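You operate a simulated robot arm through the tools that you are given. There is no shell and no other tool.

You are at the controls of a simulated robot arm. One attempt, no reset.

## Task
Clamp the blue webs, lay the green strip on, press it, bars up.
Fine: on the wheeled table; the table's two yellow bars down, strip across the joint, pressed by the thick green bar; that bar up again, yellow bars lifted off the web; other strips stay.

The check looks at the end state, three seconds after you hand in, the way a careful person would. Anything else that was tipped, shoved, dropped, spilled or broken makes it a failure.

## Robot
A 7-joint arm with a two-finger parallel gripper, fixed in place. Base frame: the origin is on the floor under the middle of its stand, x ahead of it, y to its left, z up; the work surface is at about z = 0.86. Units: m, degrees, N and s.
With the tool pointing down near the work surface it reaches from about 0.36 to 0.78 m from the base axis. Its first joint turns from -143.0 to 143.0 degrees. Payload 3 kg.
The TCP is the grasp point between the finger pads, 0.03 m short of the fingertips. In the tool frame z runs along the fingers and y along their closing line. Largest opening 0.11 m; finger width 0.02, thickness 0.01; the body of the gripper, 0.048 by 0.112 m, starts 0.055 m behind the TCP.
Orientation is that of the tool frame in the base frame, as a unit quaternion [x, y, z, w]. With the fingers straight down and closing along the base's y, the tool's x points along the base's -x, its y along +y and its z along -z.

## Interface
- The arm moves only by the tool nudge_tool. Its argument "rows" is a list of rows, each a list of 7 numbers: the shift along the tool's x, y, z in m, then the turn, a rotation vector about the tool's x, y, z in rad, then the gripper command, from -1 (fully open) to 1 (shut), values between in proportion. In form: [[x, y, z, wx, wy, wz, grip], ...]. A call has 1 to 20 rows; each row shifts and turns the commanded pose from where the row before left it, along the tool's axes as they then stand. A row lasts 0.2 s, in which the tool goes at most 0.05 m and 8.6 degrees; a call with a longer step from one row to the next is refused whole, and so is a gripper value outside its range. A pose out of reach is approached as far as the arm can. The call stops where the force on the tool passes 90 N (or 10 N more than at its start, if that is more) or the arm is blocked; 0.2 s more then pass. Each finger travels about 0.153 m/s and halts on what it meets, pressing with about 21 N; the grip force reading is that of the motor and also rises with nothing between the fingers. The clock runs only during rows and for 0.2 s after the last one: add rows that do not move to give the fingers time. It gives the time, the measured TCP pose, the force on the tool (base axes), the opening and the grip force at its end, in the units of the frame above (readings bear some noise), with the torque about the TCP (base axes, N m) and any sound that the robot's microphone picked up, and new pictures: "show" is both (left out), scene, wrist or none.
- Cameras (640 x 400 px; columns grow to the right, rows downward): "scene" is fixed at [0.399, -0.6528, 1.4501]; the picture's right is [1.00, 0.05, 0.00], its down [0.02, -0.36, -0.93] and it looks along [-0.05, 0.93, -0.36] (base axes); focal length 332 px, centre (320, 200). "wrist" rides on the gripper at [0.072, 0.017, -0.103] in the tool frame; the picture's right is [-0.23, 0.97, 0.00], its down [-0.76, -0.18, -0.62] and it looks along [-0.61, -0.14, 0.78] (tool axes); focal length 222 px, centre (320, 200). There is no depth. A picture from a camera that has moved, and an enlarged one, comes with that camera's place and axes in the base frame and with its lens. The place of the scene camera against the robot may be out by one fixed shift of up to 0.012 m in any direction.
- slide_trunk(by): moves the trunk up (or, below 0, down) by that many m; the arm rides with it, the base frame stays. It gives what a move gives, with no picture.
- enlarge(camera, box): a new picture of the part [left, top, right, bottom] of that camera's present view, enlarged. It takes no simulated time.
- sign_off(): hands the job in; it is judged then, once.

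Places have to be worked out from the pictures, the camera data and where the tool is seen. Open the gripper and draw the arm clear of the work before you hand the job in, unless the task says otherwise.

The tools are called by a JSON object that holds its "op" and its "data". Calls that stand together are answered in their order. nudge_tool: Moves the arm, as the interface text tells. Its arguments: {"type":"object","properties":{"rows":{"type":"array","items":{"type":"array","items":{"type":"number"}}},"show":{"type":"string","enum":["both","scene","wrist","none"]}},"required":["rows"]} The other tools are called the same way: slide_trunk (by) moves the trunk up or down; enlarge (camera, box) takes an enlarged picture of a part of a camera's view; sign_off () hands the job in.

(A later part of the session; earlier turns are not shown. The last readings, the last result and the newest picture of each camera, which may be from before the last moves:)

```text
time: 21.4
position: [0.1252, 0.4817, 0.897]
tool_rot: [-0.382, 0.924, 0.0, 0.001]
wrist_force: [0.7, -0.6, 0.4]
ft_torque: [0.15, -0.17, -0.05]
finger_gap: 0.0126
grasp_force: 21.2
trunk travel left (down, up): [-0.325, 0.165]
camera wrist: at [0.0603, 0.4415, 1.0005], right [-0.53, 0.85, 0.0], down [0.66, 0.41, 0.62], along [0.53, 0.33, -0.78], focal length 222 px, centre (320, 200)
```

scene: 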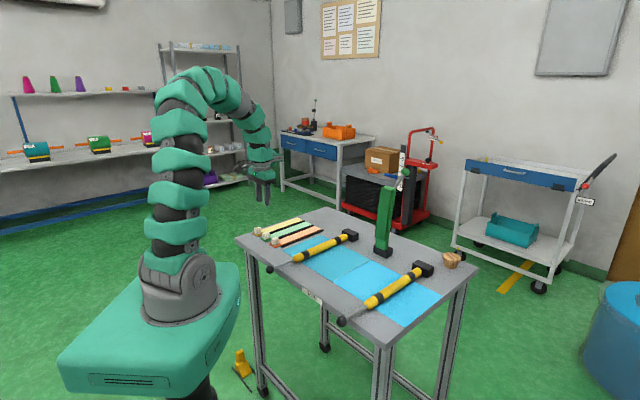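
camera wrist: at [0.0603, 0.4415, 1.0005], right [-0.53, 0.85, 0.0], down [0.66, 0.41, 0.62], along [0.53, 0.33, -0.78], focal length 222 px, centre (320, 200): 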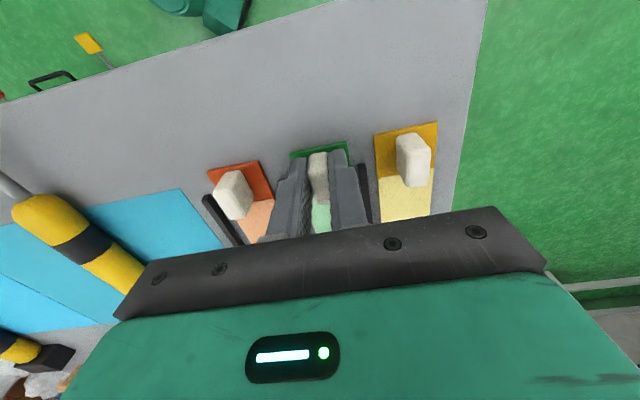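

The cube is gripped (gap 12.6 mm, 21 N). Lift slowly and check that the strip comes along level.

{"op": "nudge_tool", "data": {"rows": [[0, 0, -0.005, 0, 0, 0, 1], [0, 0, -0.01, 0, 0, 0, 1], [0, 0, -0.015, 0, 0, 0, 1], [0, 0, -0.02, 0, 0, 0, 1], [0, 0, 0, 0, 0, 0, 1]], "show": "both"}}

{"op": "enlarge", "data": {"camera": "scene", "box": [230, 190, 360, 271]}}

{"op": "enlarge", "data": {"camera": "wrist", "box": [240, 80, 400, 230]}}

```text
time: 22.6
position: [0.1245, 0.4816, 0.9466]
tool_rot: [-0.382, 0.924, 0.001, 0.0]
wrist_force: [0.0, 0.0, 0.0]
ft_torque: [0.0, 0.02, 0.03]
finger_gap: 0.0
grasp_force: 21.0
trunk travel left (down, up): [-0.325, 0.165]
camera wrist: at [0.0611, 0.4405, 1.0494], right [-0.53, 0.85, 0.0], down [0.66, 0.41, 0.62], along [0.53, 0.33, -0.78], focal length 222 px, centre (320, 200)
```

scene: 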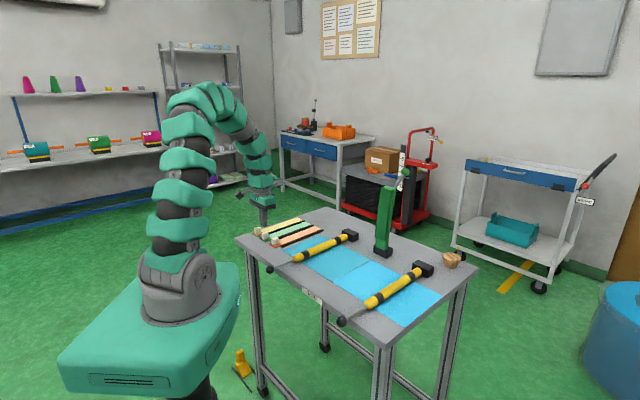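
wrist: 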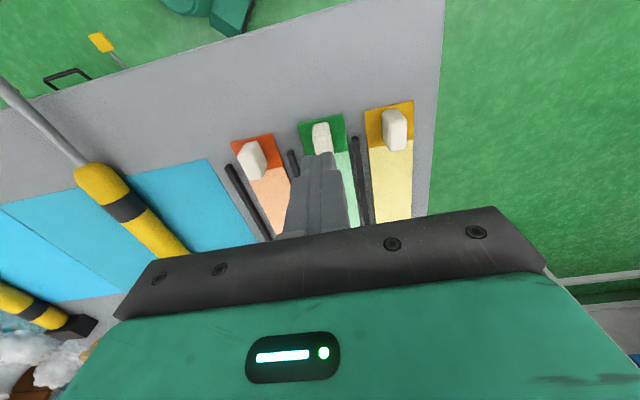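

```text
4.92 times, centred on (295, 230) of scene
camera zoom: at [0.399, -0.6528, 1.4501], right [1.0, 0.05, 0.0], down [0.02, -0.36, -0.93], along [-0.05, 0.93, -0.36], focal length 1632 px, centre (443, 50)
```

zoom: 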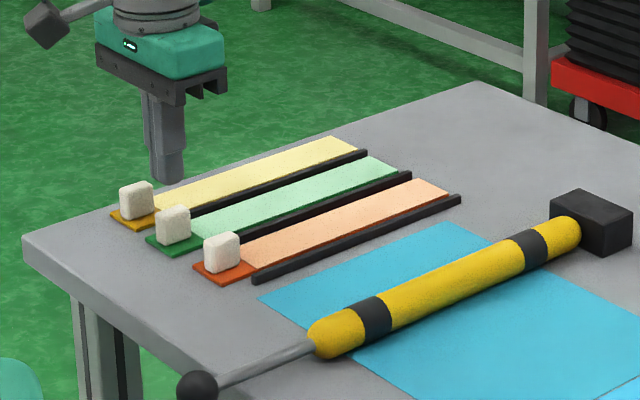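

```text
2.67 times, centred on (320, 155) of wrist
camera zoom: at [0.0611, 0.4405, 1.0494], right [-0.53, 0.85, 0.0], down [0.66, 0.41, 0.62], along [0.53, 0.33, -0.78], focal length 592 px, centre (320, 320)
```

zoom: 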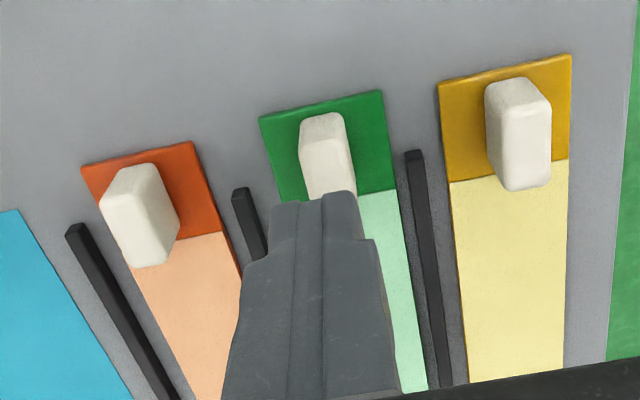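

The cube slipped out on lifting; the strip only shifted ~3 mm and is still in its lane. Let me look closer at the cube's shape before choosing a better grip.

{"op": "enlarge", "data": {"camera": "scene", "box": [245, 215, 305, 252]}}

{"op": "enlarge", "data": {"camera": "wrist", "box": [290, 100, 370, 160]}}

```text
10.67 times, centred on (275, 234) of scene
camera zoom: at [0.399, -0.6528, 1.4501], right [1.0, 0.05, 0.0], down [0.02, -0.36, -0.93], along [-0.05, 0.93, -0.36], focal length 3537 px, centre (800, -157)
```

zoom: 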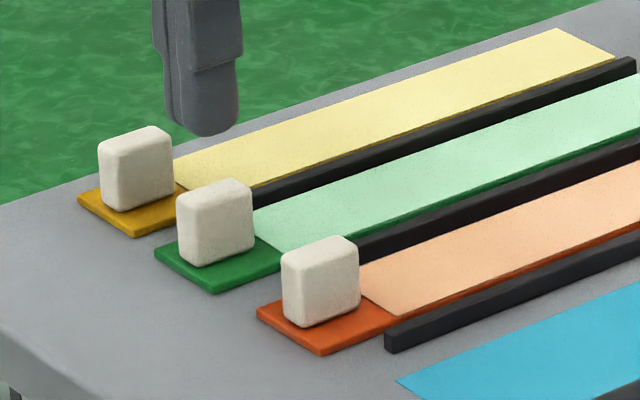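

```text
6.67 times, centred on (330, 130) of wrist
camera zoom: at [0.0611, 0.4405, 1.0494], right [-0.53, 0.85, 0.0], down [0.66, 0.41, 0.62], along [0.53, 0.33, -0.78], focal length 1481 px, centre (253, 667)
```

zoom: 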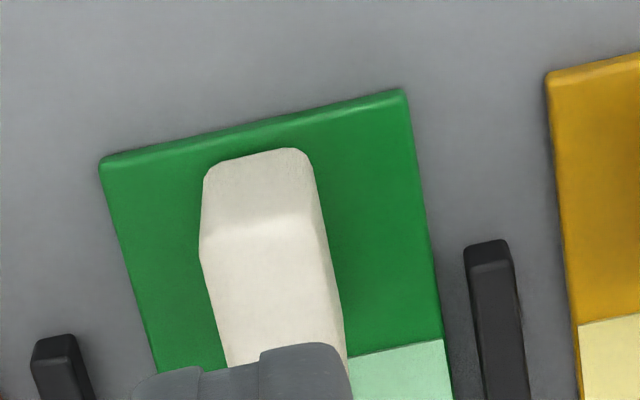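

The cube is a rounded block ~14×23×25 mm, now centred about 3 mm beyond and 2 mm to the side of the tool axis. I'll re-grip it centred, with a 22 mm opening that stays clear of the rails, and lift very slowly.

{"op": "nudge_tool", "data": {"rows": [[-0.003, 0.0015, 0, 0, 0, 0, 0.6], [0, 0, 0, 0, 0, 0, 0.6], [0, 0, 0.012, 0, 0, 0, 0.6], [0, 0, 0.012, 0, 0, 0, 0.6], [0, 0, 0.012, 0, 0, 0, 0.6], [0, 0, 0.01, 0, 0, 0, 0.6], [0, 0, 0.004, 0, 0, 0, 0.6], [0, 0, 0, 0, 0, 0, 0.6]], "show": "wrist"}}

{"op": "enlarge", "data": {"camera": "wrist", "box": [260, 120, 380, 220]}}

{"op": "enlarge", "data": {"camera": "scene", "box": [245, 215, 305, 252]}}

```text
time: 24.4
position: [0.1237, 0.4852, 0.8978]
tool_rot: [-0.383, 0.924, 0.0, -0.001]
wrist_force: [0.2, -0.3, 0.6]
ft_torque: [-0.01, 0.0, 0.01]
finger_gap: 0.022
grasp_force: 0.0
trunk travel left (down, up): [-0.325, 0.165]
camera wrist: at [0.0605, 0.4443, 1.0003], right [-0.53, 0.85, 0.0], down [0.66, 0.41, 0.62], along [0.53, 0.33, -0.78], focal length 222 px, centre (320, 200)
```

wrist: 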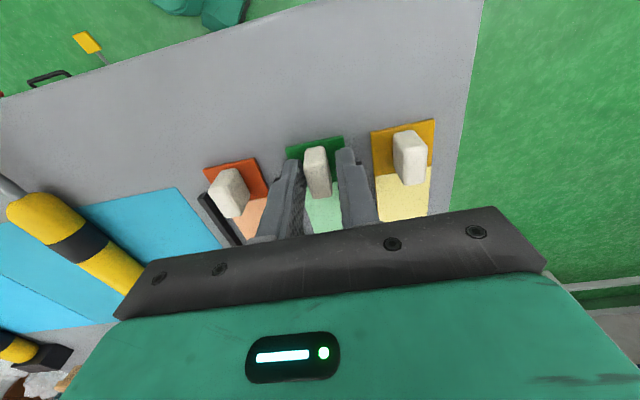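

```text
4.00 times, centred on (320, 170) of wrist
camera zoom: at [0.0605, 0.4443, 1.0003], right [-0.53, 0.85, 0.0], down [0.66, 0.41, 0.62], along [0.53, 0.33, -0.78], focal length 888 px, centre (320, 320)
```

zoom: 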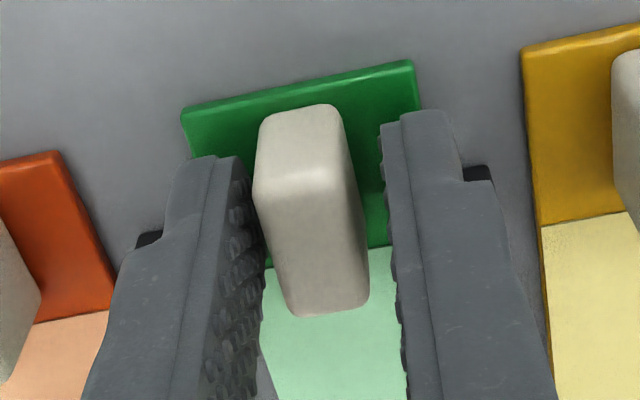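

```text
10.67 times, centred on (275, 234) of scene
camera zoom: at [0.399, -0.6528, 1.4501], right [1.0, 0.05, 0.0], down [0.02, -0.36, -0.93], along [-0.05, 0.93, -0.36], focal length 3537 px, centre (800, -157)
```

zoom: 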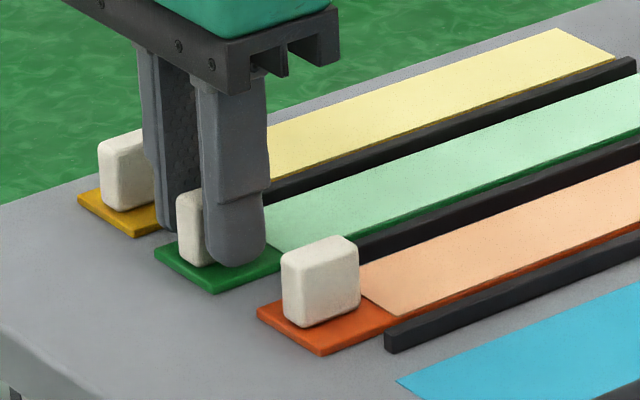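

The fingers straddle the cube centred. Now close and read forces before lifting.

{"op": "nudge_tool", "data": {"rows": [[0, 0, 0.001, 0, 0, 0, 0.6], [0, 0, 0, 0, 0, 0, 1], [0, 0, 0, 0, 0, 0, 1], [0, 0, 0, 0, 0, 0, 1]], "show": "none"}}

{"op": "enlarge", "data": {"camera": "wrist", "box": [260, 120, 380, 220]}}

{"op": "enlarge", "data": {"camera": "scene", "box": [245, 205, 325, 254]}}

```text
time: 25.4
position: [0.1252, 0.4842, 0.8971]
tool_rot: [-0.382, 0.924, 0.0, 0.0]
wrist_force: [-0.5, 0.6, -0.3]
ft_torque: [0.05, -0.05, 0.0]
finger_gap: 0.0124
grasp_force: 21.2
trunk travel left (down, up): [-0.325, 0.165]
```

```text
4.00 times, centred on (320, 170) of wrist
camera zoom: at [0.0605, 0.4442, 0.9991], right [-0.53, 0.85, 0.0], down [0.66, 0.41, 0.62], along [0.53, 0.33, -0.78], focal length 888 px, centre (320, 320)
```

zoom: 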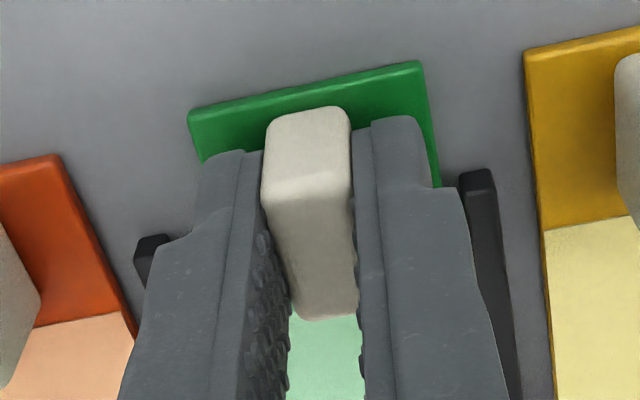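

```text
8.00 times, centred on (285, 230) of scene
camera zoom: at [0.399, -0.6528, 1.4501], right [1.0, 0.05, 0.0], down [0.02, -0.36, -0.93], along [-0.05, 0.93, -0.36], focal length 2653 px, centre (600, -36)
```

zoom: 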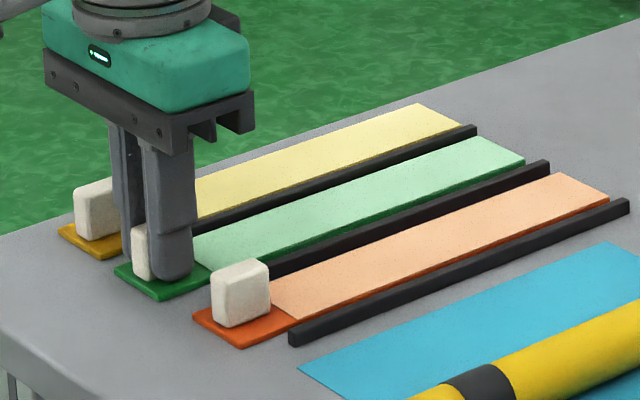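

Gripped with gap 12.4 mm and little torque. I lift 6 mm in very small steps and read.

{"op": "nudge_tool", "data": {"rows": [[0, 0, -0.0015, 0, 0, 0, 1], [0, 0, -0.0015, 0, 0, 0, 1], [0, 0, -0.0015, 0, 0, 0, 1], [0, 0, -0.0015, 0, 0, 0, 1]], "show": "none"}}

{"op": "enlarge", "data": {"camera": "scene", "box": [245, 205, 325, 254]}}

{"op": "enlarge", "data": {"camera": "wrist", "box": [260, 120, 380, 220]}}

```text
time: 26.4
position: [0.1265, 0.4838, 0.902]
tool_rot: [-0.382, 0.924, 0.001, 0.001]
wrist_force: [-0.2, 0.0, -0.8]
ft_torque: [-0.02, 0.01, -0.03]
finger_gap: 0.0128
grasp_force: 21.6
trunk travel left (down, up): [-0.325, 0.165]
```

```text
8.00 times, centred on (285, 230) of scene
camera zoom: at [0.399, -0.6528, 1.4501], right [1.0, 0.05, 0.0], down [0.02, -0.36, -0.93], along [-0.05, 0.93, -0.36], focal length 2653 px, centre (600, -36)
```

zoom: 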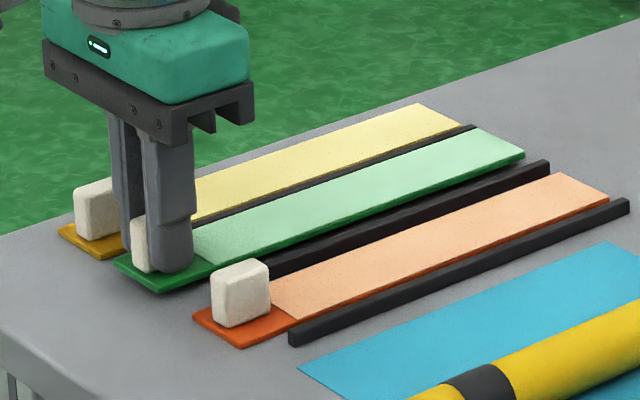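

```text
4.00 times, centred on (320, 170) of wrist
camera zoom: at [0.0608, 0.4432, 1.004], right [-0.53, 0.85, 0.0], down [0.66, 0.41, 0.62], along [0.53, 0.33, -0.78], focal length 888 px, centre (320, 320)
```

zoom: 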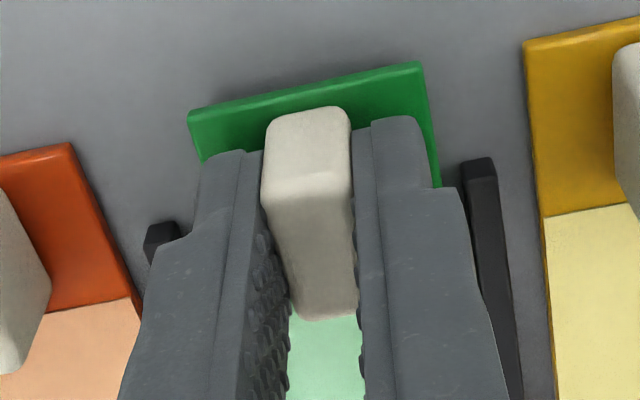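

The strip is coming up with the cube held firmly. I continue lifting in small steps.

{"op": "nudge_tool", "data": {"rows": [[0, 0, -0.002, 0, 0, 0, 1], [0, 0, -0.002, 0, 0, 0, 1], [0, 0, -0.002, 0, 0, 0, 1], [0, 0, -0.002, 0, 0, 0, 1], [0, 0, -0.002, 0, 0, 0, 1], [0, 0, -0.002, 0, 0, 0, 1]], "show": "none"}}

{"op": "enlarge", "data": {"camera": "scene", "box": [245, 205, 325, 254]}}

{"op": "enlarge", "data": {"camera": "wrist", "box": [260, 120, 380, 220]}}

```text
time: 27.8
position: [0.1259, 0.485, 0.9142]
tool_rot: [-0.383, 0.924, -0.001, 0.0]
wrist_force: [0.2, -0.4, 0.0]
ft_torque: [-0.03, 0.03, -0.01]
finger_gap: 0.0128
grasp_force: 20.9
trunk travel left (down, up): [-0.325, 0.165]
```

```text
8.00 times, centred on (285, 230) of scene
camera zoom: at [0.399, -0.6528, 1.4501], right [1.0, 0.05, 0.0], down [0.02, -0.36, -0.93], along [-0.05, 0.93, -0.36], focal length 2653 px, centre (600, -36)
```

zoom: 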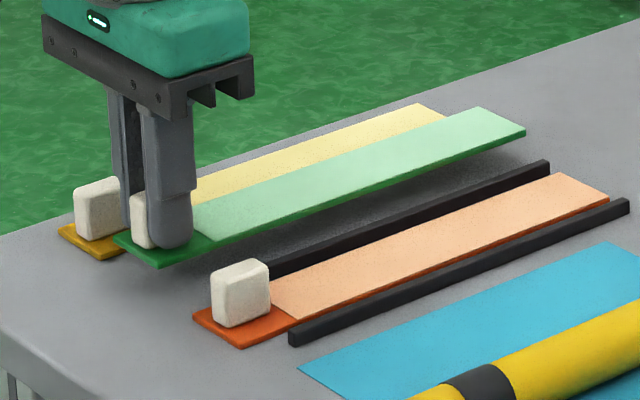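

```text
4.00 times, centred on (320, 170) of wrist
camera zoom: at [0.0613, 0.4435, 1.0168], right [-0.53, 0.85, 0.0], down [0.66, 0.41, 0.62], along [0.53, 0.33, -0.78], focal length 888 px, centre (320, 320)
```

zoom: 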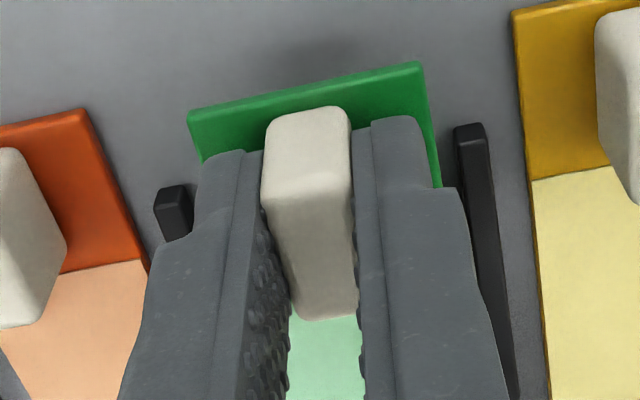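

The strip is lifted level and held firmly. I'll raise it smoothly to z≈1.0 and draw it 22 mm toward the robot, then check.

{"op": "nudge_tool", "data": {"rows": [[0, 0, -0.004, 0, 0, 0, 1], [0, 0, -0.008, 0, 0, 0, 1], [0.002, 0, -0.01, 0, 0, 0, 1], [0.004, 0, -0.012, 0, 0, 0, 1], [0.004, 0, -0.012, 0, 0, 0, 1], [0.004, 0, -0.012, 0, 0, 0, 1], [0.004, 0, -0.012, 0, 0, 0, 1], [0.003, 0, -0.01, 0, 0, 0, 1], [0.001, 0, -0.006, 0, 0, 0, 1], [0, 0, 0, 0, 0, 0, 1]], "show": "both"}}

```text
time: 30.0
position: [0.1091, 0.468, 0.9993]
tool_rot: [-0.383, 0.924, 0.0, 0.0]
wrist_force: [0.2, 0.4, -0.5]
ft_torque: [-0.04, 0.07, -0.01]
finger_gap: 0.0129
grasp_force: 21.3
trunk travel left (down, up): [-0.325, 0.165]
camera wrist: at [0.0444, 0.4282, 1.1023], right [-0.53, 0.85, 0.0], down [0.66, 0.41, 0.62], along [0.53, 0.33, -0.78], focal length 222 px, centre (320, 200)
```

scene: 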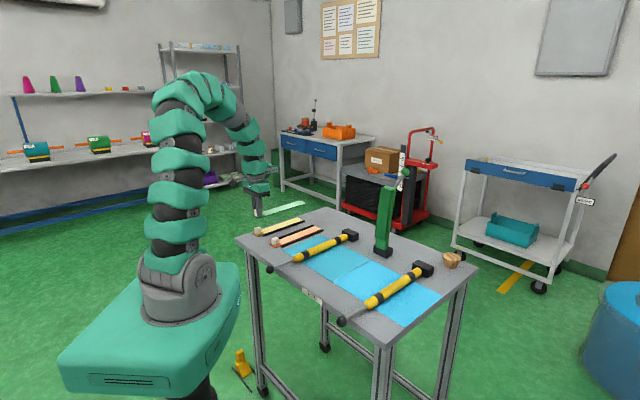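
wrist: 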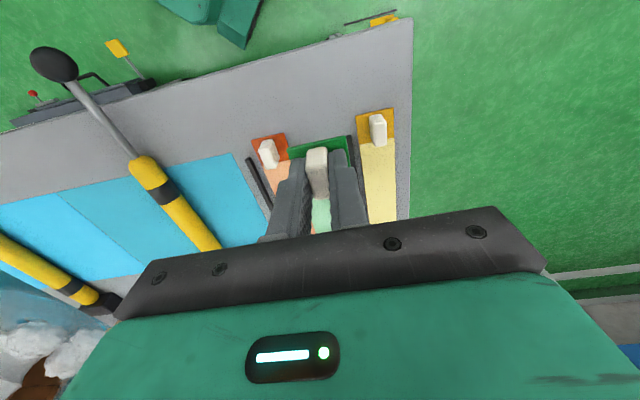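

Strip held level, neighbours undisturbed. Now traverse along the table's long axis to the joint (Δa ≈ +0.374) at this height.

{"op": "nudge_tool", "data": {"rows": [[0, -0.006, 0, 0, 0, 0, 1], [0, -0.012, 0, 0, 0, 0, 1], [0, -0.0205, 0, 0, 0, 0, 1], [0, -0.0205, 0, 0, 0, 0, 1], [0, -0.0205, 0, 0, 0, 0, 1], [0, -0.0205, 0, 0, 0, 0, 1], [0, -0.0205, 0, 0, 0, 0, 1], [0, -0.0205, 0, 0, 0, 0, 1], [0, -0.0205, 0, 0, 0, 0, 1], [0, -0.0205, 0, 0, 0, 0, 1], [0, -0.0205, 0, 0, 0, 0, 1], [0, -0.0205, 0, 0, 0, 0, 1], [0, -0.0205, 0, 0, 0, 0, 1], [0, -0.0205, 0, 0, 0, 0, 1], [0, -0.0205, 0, 0, 0, 0, 1], [0, -0.0205, 0, 0, 0, 0, 1], [0, -0.0205, 0, 0, 0, 0, 1], [0, -0.0205, 0, 0, 0, 0, 1], [0, -0.018, 0, 0, 0, 0, 1], [0, -0.0104, 0, 0, 0, 0, 1]], "show": "both"}}

{"op": "enlarge", "data": {"camera": "scene", "box": [290, 200, 430, 287]}}

{"op": "enlarge", "data": {"camera": "wrist", "box": [220, 60, 420, 240]}}

```text
time: 34.2
position: [0.3769, 0.2041, 0.9995]
tool_rot: [-0.383, 0.924, 0.0, 0.0]
wrist_force: [-1.0, 0.5, 0.2]
ft_torque: [-0.04, 0.04, 0.0]
finger_gap: 0.0127
grasp_force: 20.7
trunk travel left (down, up): [-0.325, 0.165]
camera wrist: at [0.3114, 0.1631, 1.1024], right [-0.53, 0.85, 0.0], down [0.66, 0.41, 0.62], along [0.53, 0.33, -0.78], focal length 222 px, centre (320, 200)
```

scene: 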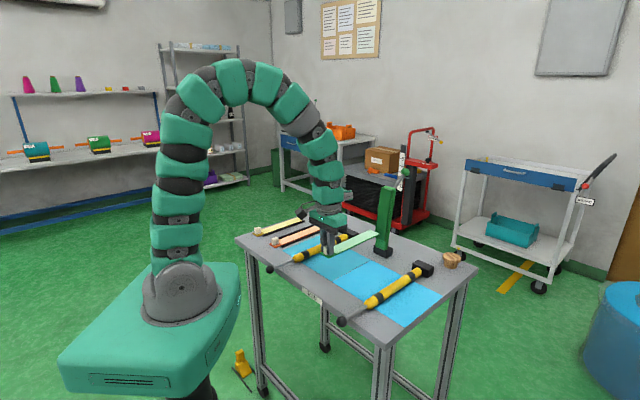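
wrist: 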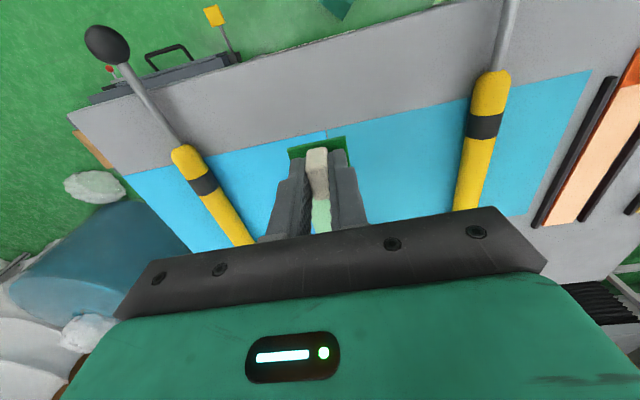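

```text
4.57 times, centred on (360, 244) of scene
camera zoom: at [0.399, -0.6528, 1.4501], right [1.0, 0.05, 0.0], down [0.02, -0.36, -0.93], along [-0.05, 0.93, -0.36], focal length 1516 px, centre (137, 1)
```

zoom: 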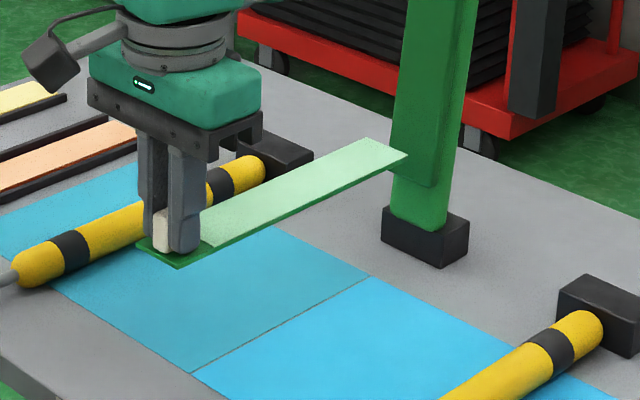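

```text
2.22 times, centred on (320, 150) of wrist
camera zoom: at [0.3114, 0.1631, 1.1024], right [-0.53, 0.85, 0.0], down [0.66, 0.41, 0.62], along [0.53, 0.33, -0.78], focal length 494 px, centre (320, 311)
```

zoom: 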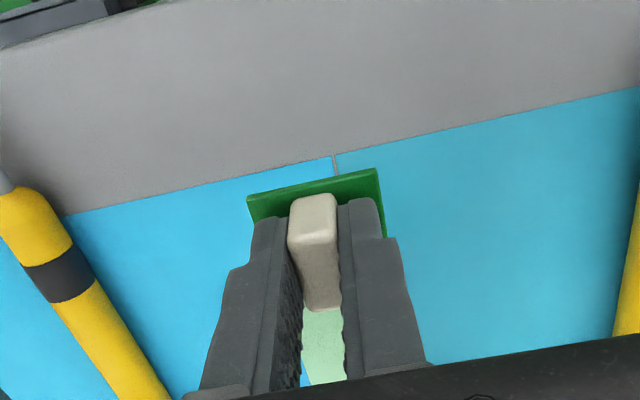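

The joint is visible just at the tab: it lies within 2 mm of the strip's centreline. I'll make a 1 mm correction and lower the strip to ~1 cm above the web.

{"op": "nudge_tool", "data": {"rows": [[0.001, 0.0012, 0.004, 0, 0, 0, 1], [0, 0, 0.009, 0, 0, 0, 1], [0, 0, 0.012, 0, 0, 0, 1], [0, 0, 0.012, 0, 0, 0, 1], [0, 0, 0.012, 0, 0, 0, 1], [0, 0, 0.012, 0, 0, 0, 1], [0, 0, 0.012, 0, 0, 0, 1], [0, 0, 0.01, 0, 0, 0, 1], [0, 0, 0.006, 0, 0, 0, 1], [0, 0, 0, 0, 0, 0, 1]], "show": "both"}}

{"op": "enlarge", "data": {"camera": "scene", "box": [290, 200, 430, 287]}}

{"op": "enlarge", "data": {"camera": "wrist", "box": [220, 60, 420, 240]}}

```text
time: 36.4
position: [0.3742, 0.2043, 0.9119]
tool_rot: [-0.383, 0.924, 0.0, 0.001]
wrist_force: [0.0, 0.1, -0.3]
ft_torque: [0.0, -0.01, -0.01]
finger_gap: 0.0131
grasp_force: 20.8
trunk travel left (down, up): [-0.325, 0.165]
camera wrist: at [0.3097, 0.1636, 1.0143], right [-0.53, 0.85, 0.0], down [0.66, 0.41, 0.62], along [0.53, 0.33, -0.78], focal length 222 px, centre (320, 200)
```

scene: 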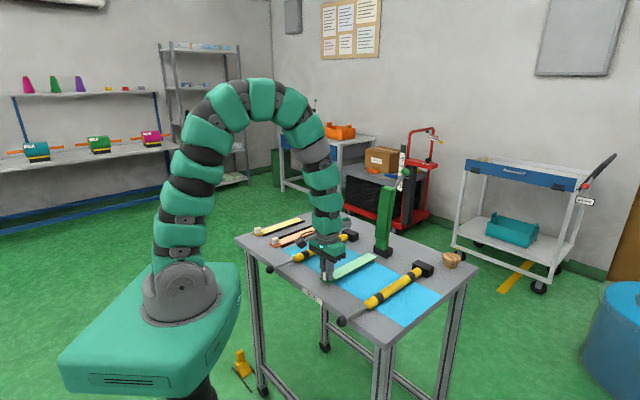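
wrist: 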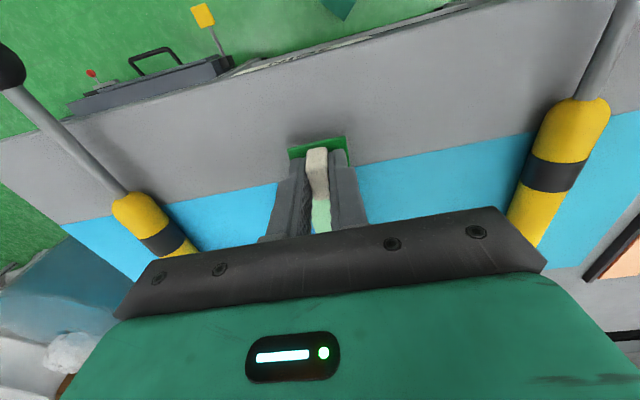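

```text
4.57 times, centred on (360, 244) of scene
camera zoom: at [0.399, -0.6528, 1.4501], right [1.0, 0.05, 0.0], down [0.02, -0.36, -0.93], along [-0.05, 0.93, -0.36], focal length 1516 px, centre (137, 1)
```

zoom: 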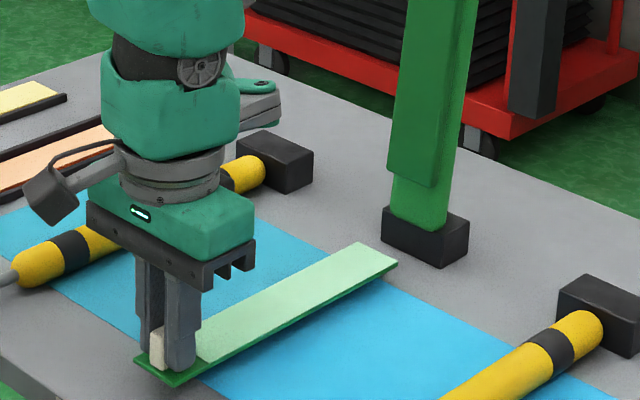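

```text
2.22 times, centred on (320, 150) of wrist
camera zoom: at [0.3097, 0.1636, 1.0143], right [-0.53, 0.85, 0.0], down [0.66, 0.41, 0.62], along [0.53, 0.33, -0.78], focal length 494 px, centre (320, 311)
```

zoom: 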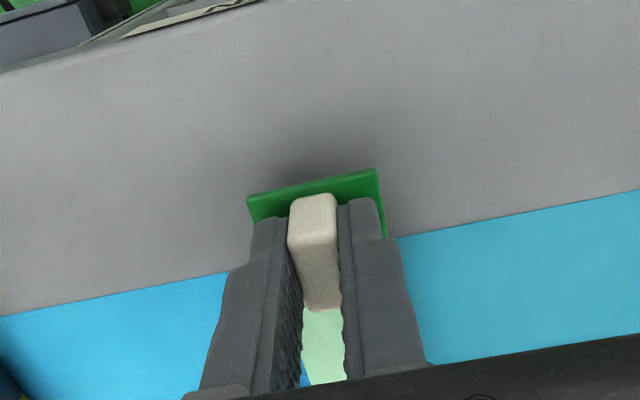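

The strip sits over the joint, about 1 cm above it. Lowering the last centimetre in small steps.

{"op": "nudge_tool", "data": {"rows": [[0, 0, 0.003, 0, 0, 0, 1], [0, 0, 0.003, 0, 0, 0, 1], [0, 0, 0.002, 0, 0, 0, 1], [0, 0, 0.002, 0, 0, 0, 1], [0, 0, 0.001, 0, 0, 0, 1], [0, 0, 0, 0, 0, 0, 1]], "show": "none"}}

{"op": "enlarge", "data": {"camera": "scene", "box": [300, 215, 420, 290]}}

```text
time: 37.8
position: [0.3733, 0.2025, 0.8997]
tool_rot: [-0.383, 0.924, 0.0, 0.0]
wrist_force: [-0.3, 0.1, -0.4]
ft_torque: [-0.01, -0.02, -0.01]
finger_gap: 0.0127
grasp_force: 21.1
trunk travel left (down, up): [-0.325, 0.165]
```

```text
5.33 times, centred on (360, 252) of scene
camera zoom: at [0.399, -0.6528, 1.4501], right [1.0, 0.05, 0.0], down [0.02, -0.36, -0.93], along [-0.05, 0.93, -0.36], focal length 1768 px, centre (107, -80)
```

zoom: 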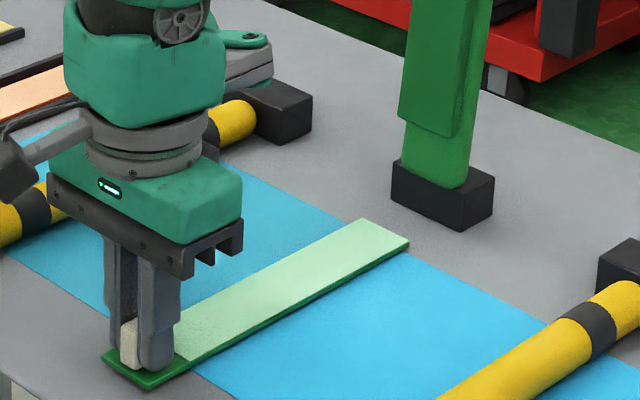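

Nearly on the web; the grip was taken at z≈0.897 with the strip on the table. A couple more millimetres.

{"op": "nudge_tool", "data": {"rows": [[0, 0, 0.001, 0, 0, 0, 1], [0, 0, 0.001, 0, 0, 0, 1], [0, 0, 0, 0, 0, 0, 1]], "show": "none"}}

{"op": "enlarge", "data": {"camera": "scene", "box": [310, 235, 400, 290]}}

```text
time: 38.6
position: [0.3737, 0.2036, 0.8968]
tool_rot: [-0.383, 0.924, 0.0, 0.0]
wrist_force: [-0.2, 0.1, -0.8]
ft_torque: [0.02, 0.02, 0.01]
finger_gap: 0.0127
grasp_force: 20.4
trunk travel left (down, up): [-0.325, 0.165]
```

```text
7.11 times, centred on (355, 262) of scene
camera zoom: at [0.399, -0.6528, 1.4501], right [1.0, 0.05, 0.0], down [0.02, -0.36, -0.93], along [-0.05, 0.93, -0.36], focal length 2358 px, centre (71, -244)
```

zoom: 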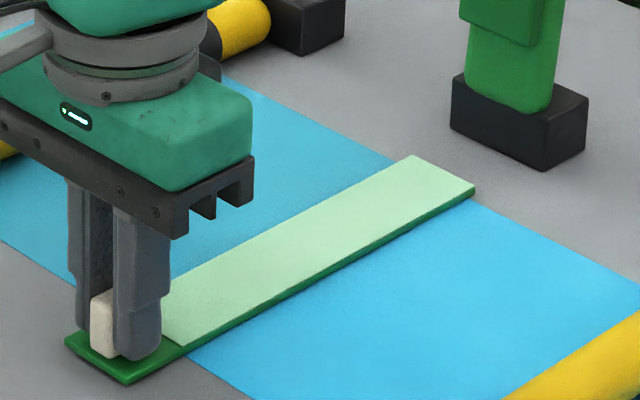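

It looks in contact or within a millimetre; one more 1 mm step to see a contact force.

{"op": "nudge_tool", "data": {"rows": [[0, 0, 0.001, 0, 0, 0, 1], [0, 0, 0.0005, 0, 0, 0, 1], [0, 0, 0, 0, 0, 0, 1]], "show": "none"}}

```text
time: 39.4
position: [0.3727, 0.2033, 0.8965]
tool_rot: [-0.383, 0.924, 0.0, 0.0]
wrist_force: [1.5, -0.2, 2.7]
ft_torque: [0.29, -0.31, -0.05]
finger_gap: 0.0126
grasp_force: 21.1
trunk travel left (down, up): [-0.325, 0.165]
```

Contact is felt (2.7 N), so the strip is down on the web. Open the fingers modestly and check that it stays.

{"op": "nudge_tool", "data": {"rows": [[0, 0, 0, 0, 0, 0, 0.6], [0, 0, 0, 0, 0, 0, 0.45], [0, 0, 0, 0, 0, 0, 0.45]], "show": "wrist"}}

{"op": "enlarge", "data": {"camera": "scene", "box": [310, 235, 400, 290]}}

{"op": "enlarge", "data": {"camera": "wrist", "box": [260, 120, 380, 220]}}

```text
time: 40.2
position: [0.3735, 0.2039, 0.8955]
tool_rot: [-0.383, 0.924, 0.0, -0.001]
wrist_force: [0.7, -0.2, 0.3]
ft_torque: [0.01, -0.01, -0.03]
finger_gap: 0.0303
grasp_force: 0.1
trunk travel left (down, up): [-0.325, 0.165]
camera wrist: at [0.3084, 0.1631, 0.9989], right [-0.53, 0.85, 0.0], down [0.66, 0.41, 0.62], along [0.53, 0.33, -0.78], focal length 222 px, centre (320, 200)
```

wrist: 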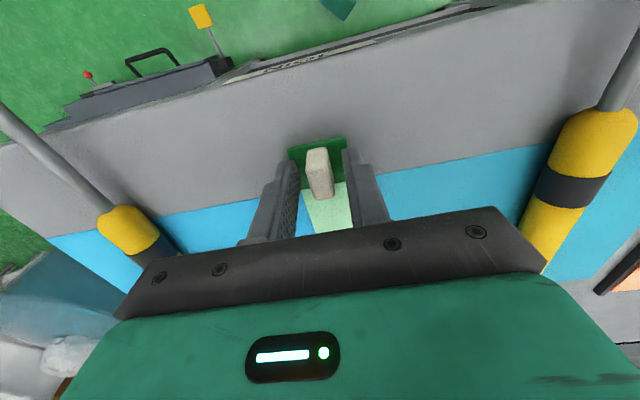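

```text
7.11 times, centred on (355, 262) of scene
camera zoom: at [0.399, -0.6528, 1.4501], right [1.0, 0.05, 0.0], down [0.02, -0.36, -0.93], along [-0.05, 0.93, -0.36], focal length 2358 px, centre (71, -244)
```

zoom: 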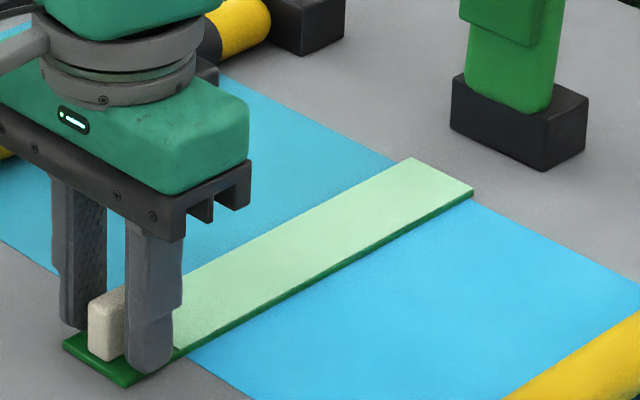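

```text
4.00 times, centred on (320, 170) of wrist
camera zoom: at [0.3084, 0.1631, 0.9989], right [-0.53, 0.85, 0.0], down [0.66, 0.41, 0.62], along [0.53, 0.33, -0.78], focal length 888 px, centre (320, 320)
```

zoom: 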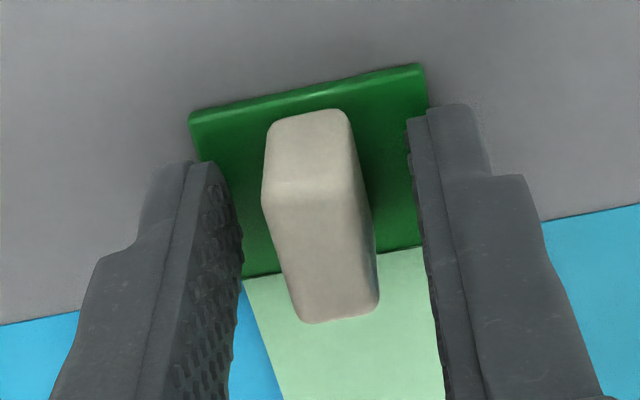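

The strip lies on the joint with its paper edge right at the web's near edge. I'll raise straight up off the cube and check everything stays in place.

{"op": "nudge_tool", "data": {"rows": [[0, 0, -0.005, 0, 0, 0, 0.45], [0, 0, -0.01, 0, 0, 0, 0.45], [0, 0, -0.02, 0, 0, 0, 0.3], [0, 0, -0.04, 0, 0, 0, 0], [0, 0, -0.045, 0, 0, 0, -1], [0, 0, -0.045, 0, 0, 0, -1], [0, 0, -0.045, 0, 0, 0, -1], [0, 0, -0.045, 0, 0, 0, -1], [0, 0, 0, 0, 0, 0, -1]], "show": "both"}}

{"op": "enlarge", "data": {"camera": "scene", "box": [290, 205, 430, 292]}}

{"op": "enlarge", "data": {"camera": "wrist", "box": [200, 80, 440, 230]}}

```text
time: 42.2
position: [0.3763, 0.2025, 1.1506]
tool_rot: [-0.382, 0.924, 0.0, 0.0]
wrist_force: [0.5, 0.6, 0.1]
ft_torque: [-0.03, 0.02, 0.0]
finger_gap: 0.1097
grasp_force: 0.1
trunk travel left (down, up): [-0.325, 0.165]
camera wrist: at [0.3113, 0.1624, 1.2536], right [-0.53, 0.85, 0.0], down [0.66, 0.41, 0.62], along [0.53, 0.33, -0.78], focal length 222 px, centre (320, 200)
```

scene: 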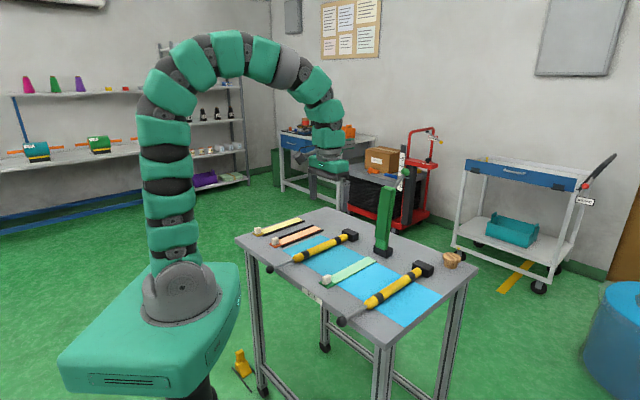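
wrist: 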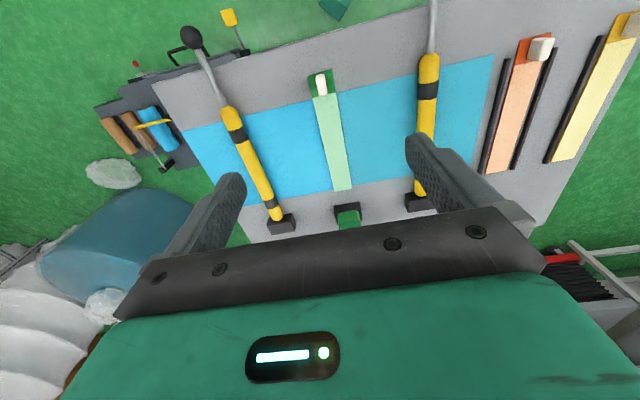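

```text
4.57 times, centred on (360, 248) of scene
camera zoom: at [0.399, -0.6528, 1.4501], right [1.0, 0.05, 0.0], down [0.02, -0.36, -0.93], along [-0.05, 0.93, -0.36], focal length 1516 px, centre (137, -22)
```

zoom: 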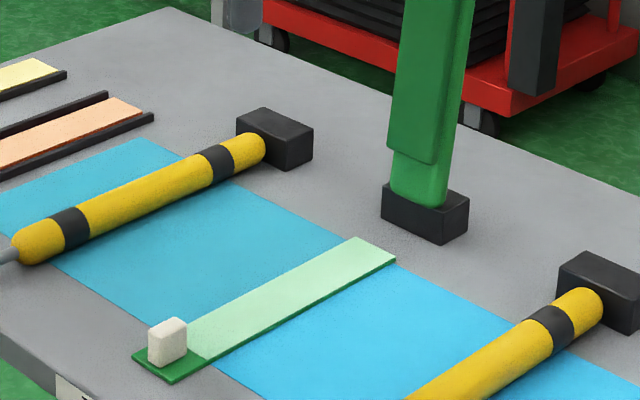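

```text
2.67 times, centred on (320, 155) of wrist
camera zoom: at [0.3113, 0.1624, 1.2536], right [-0.53, 0.85, 0.0], down [0.66, 0.41, 0.62], along [0.53, 0.33, -0.78], focal length 592 px, centre (320, 320)
```

zoom: 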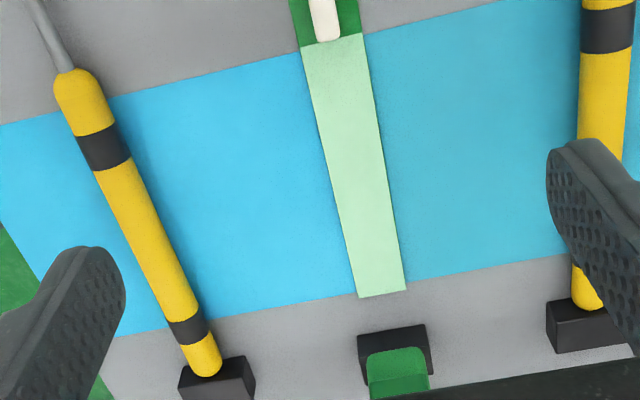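

The strip spans the joint nicely and lines up with the green bar's block. Now I rise and move outward above the green bar to locate its ball handle with the wrist camera.

{"op": "nudge_tool", "data": {"rows": [[0, 0, -0.047, 0, 0, 0, -1], [0, 0, -0.047, 0, 0, 0, -1], [0, 0, -0.047, 0, 0, 0, -1], [-0.045, 0, 0, 0, 0, 0, -1], [-0.045, 0, 0, 0, 0, 0, -1], [-0.045, 0, 0, 0, 0, 0, -1], [-0.045, 0, 0, 0, 0, 0, -1], [-0.045, 0, 0, 0, 0, 0, -1], [-0.045, 0, 0, 0, 0, 0, -1], [0, 0, 0, 0, 0, 0, -1]], "show": "both"}}

```text
time: 44.4
position: [0.5065, 0.3485, 1.2661]
tool_rot: [-0.383, 0.924, -0.001, 0.0]
wrist_force: [-0.7, -0.9, 0.0]
ft_torque: [0.0, 0.01, -0.02]
finger_gap: 0.1098
grasp_force: 0.0
out of reach, approached as far as the arm can: row 7, 8, 9
trunk travel left (down, up): [-0.325, 0.165]
camera wrist: at [0.4414, 0.3084, 1.3681], right [-0.53, 0.85, 0.0], down [0.66, 0.41, 0.62], along [0.53, 0.33, -0.78], focal length 222 px, centre (320, 200)
```

scene: 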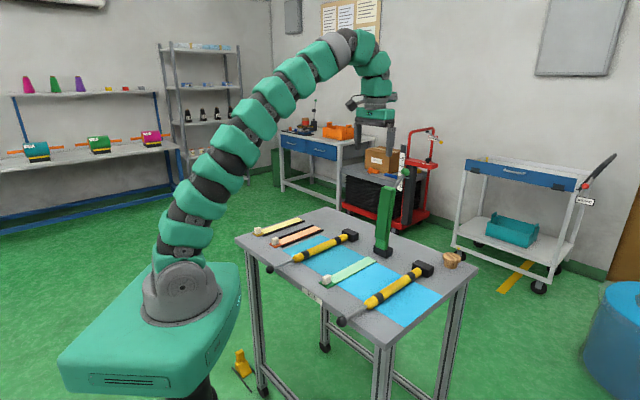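
wrist: 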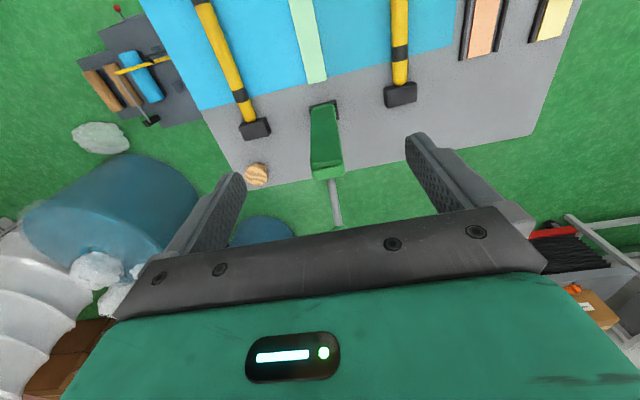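

The arm runs out of reach at this height, so I'll raise the trunk fully to gain reach for the ball handle.

{"op": "slide_trunk", "data": {"by": 0.16}}

```text
time: 46.2
position: [0.5059, 0.3488, 1.4252]
tool_rot: [-0.382, 0.924, 0.001, 0.0]
wrist_force: [0.3, 0.3, 0.2]
ft_torque: [0.01, -0.02, -0.02]
finger_gap: 0.1101
grasp_force: 0.1
trunk travel left (down, up): [-0.485, 0.005]
```

Trunk is up. Now lower the tool back toward z≈1.27 and move outward a bit.

{"op": "nudge_tool", "data": {"rows": [[0, 0, 0.04, 0, 0, 0, -1], [0, 0, 0.04, 0, 0, 0, -1], [0, 0, 0.04, 0, 0, 0, -1], [0, 0, 0.035, 0, 0, 0, -1], [-0.04, 0, 0, 0, 0, 0, -1], [-0.04, 0, 0, 0, 0, 0, -1], [0, 0, 0, 0, 0, 0, -1]], "show": "both"}}

```text
time: 47.8
position: [0.5637, 0.4058, 1.272]
tool_rot: [-0.383, 0.924, -0.001, -0.001]
wrist_force: [0.6, 0.2, -0.4]
ft_torque: [-0.01, 0.04, 0.0]
finger_gap: 0.11
grasp_force: 0.0
trunk travel left (down, up): [-0.485, 0.005]
camera wrist: at [0.4984, 0.3648, 1.3738], right [-0.53, 0.85, 0.0], down [0.66, 0.41, 0.62], along [0.53, 0.33, -0.78], focal length 222 px, centre (320, 200)
```

scene: 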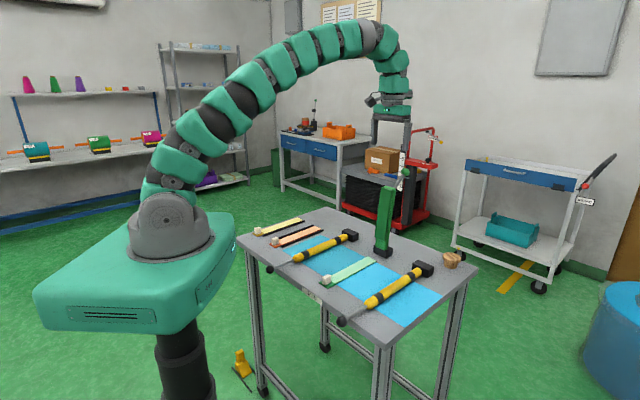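
wrist: 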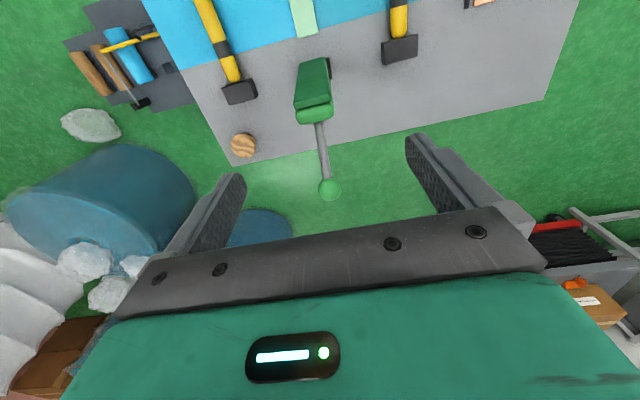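

The ball is now visible: it lies at about a=0.121, b=0.775, z=1.143. I'll move so that the open fingers are above it at z≈1.21.

{"op": "nudge_tool", "data": {"rows": [[-0.03, -0.0031, 0.02, 0, 0, 0, -1], [-0.03, -0.0031, 0.02, 0, 0, 0, -1], [-0.0295, -0.0031, 0.02, 0, 0, 0, -1], [0, 0, 0, 0, 0, 0, -1]], "show": "both"}}

```text
time: 48.8
position: [0.6136, 0.4473, 1.2204]
tool_rot: [-0.382, 0.924, 0.0, 0.0]
wrist_force: [0.6, -1.2, -0.1]
ft_torque: [0.06, 0.03, 0.04]
finger_gap: 0.1102
grasp_force: 0.0
out of reach, approached as far as the arm can: row 3
trunk travel left (down, up): [-0.485, 0.005]
camera wrist: at [0.548, 0.4072, 1.323], right [-0.53, 0.85, 0.0], down [0.66, 0.41, 0.62], along [0.53, 0.33, -0.78], focal length 222 px, centre (320, 200)
```

scene: 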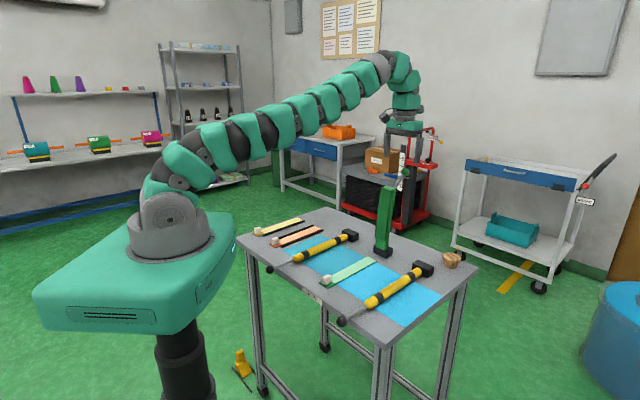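
wrist: 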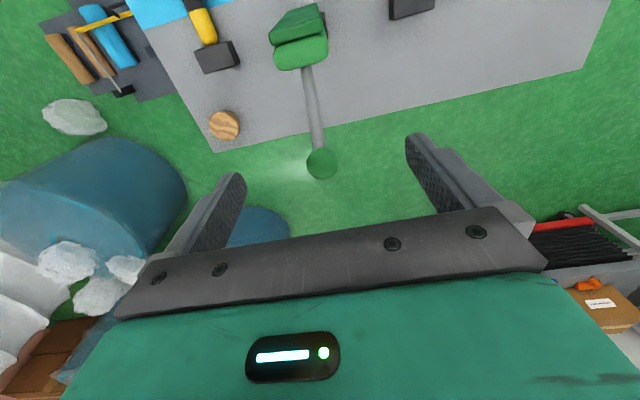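

The ball triangulates to about a=0.121, b=0.771, z=1.148; the arm is near full stretch at this height, so descending should free some reach. Lower in small steps with the fingers straddling the ball.

{"op": "nudge_tool", "data": {"rows": [[0, 0, 0.02, 0, 0, 0, -1], [0, 0, 0.02, 0, 0, 0, -1], [0, 0, 0, 0, 0, 0, -1]], "show": "wrist"}}

{"op": "enlarge", "data": {"camera": "wrist", "box": [220, 0, 440, 230]}}

{"op": "enlarge", "data": {"camera": "scene", "box": [350, 80, 470, 260]}}

```text
time: 49.6
position: [0.6135, 0.4472, 1.1797]
tool_rot: [-0.382, 0.924, 0.0, 0.0]
wrist_force: [0.1, 0.4, 0.0]
ft_torque: [0.03, 0.0, 0.01]
finger_gap: 0.11
grasp_force: 0.1
trunk travel left (down, up): [-0.485, 0.005]
camera wrist: at [0.5486, 0.4065, 1.2814], right [-0.53, 0.85, 0.0], down [0.66, 0.41, 0.62], along [0.53, 0.33, -0.78], focal length 222 px, centre (320, 200)
```

wrist: 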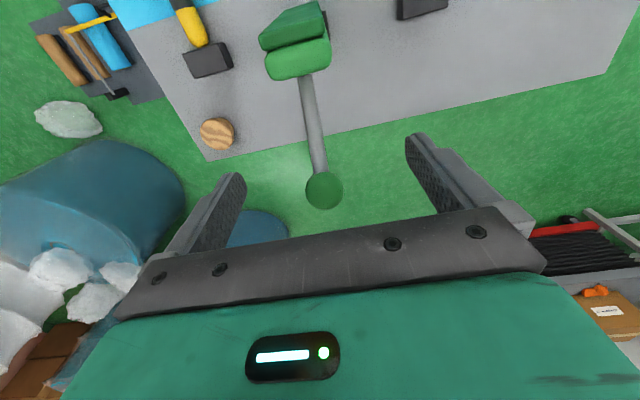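

```text
1.74 times, centred on (330, 115) of wrist
camera zoom: at [0.5486, 0.4065, 1.2814], right [-0.53, 0.85, 0.0], down [0.66, 0.41, 0.62], along [0.53, 0.33, -0.78], focal length 386 px, centre (303, 348)
```

zoom: 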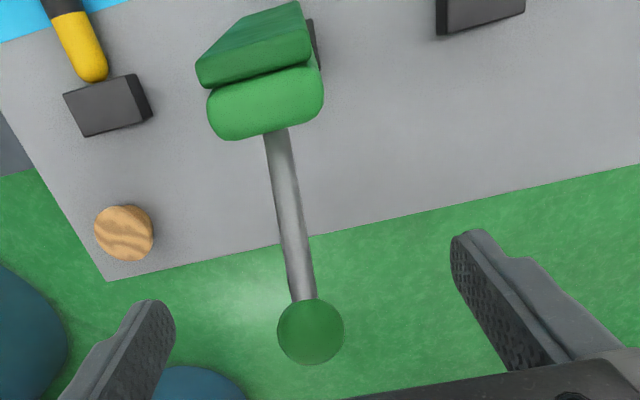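

```text
2.22 times, centred on (410, 170) of scene
camera zoom: at [0.399, -0.6528, 1.4501], right [1.0, 0.05, 0.0], down [0.02, -0.36, -0.93], along [-0.05, 0.93, -0.36], focal length 737 px, centre (120, 267)
```

zoom: 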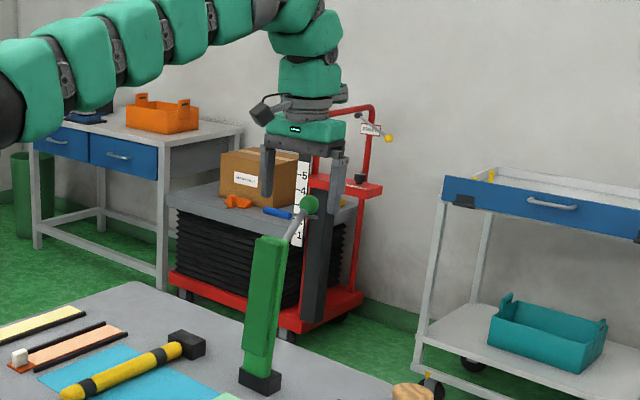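

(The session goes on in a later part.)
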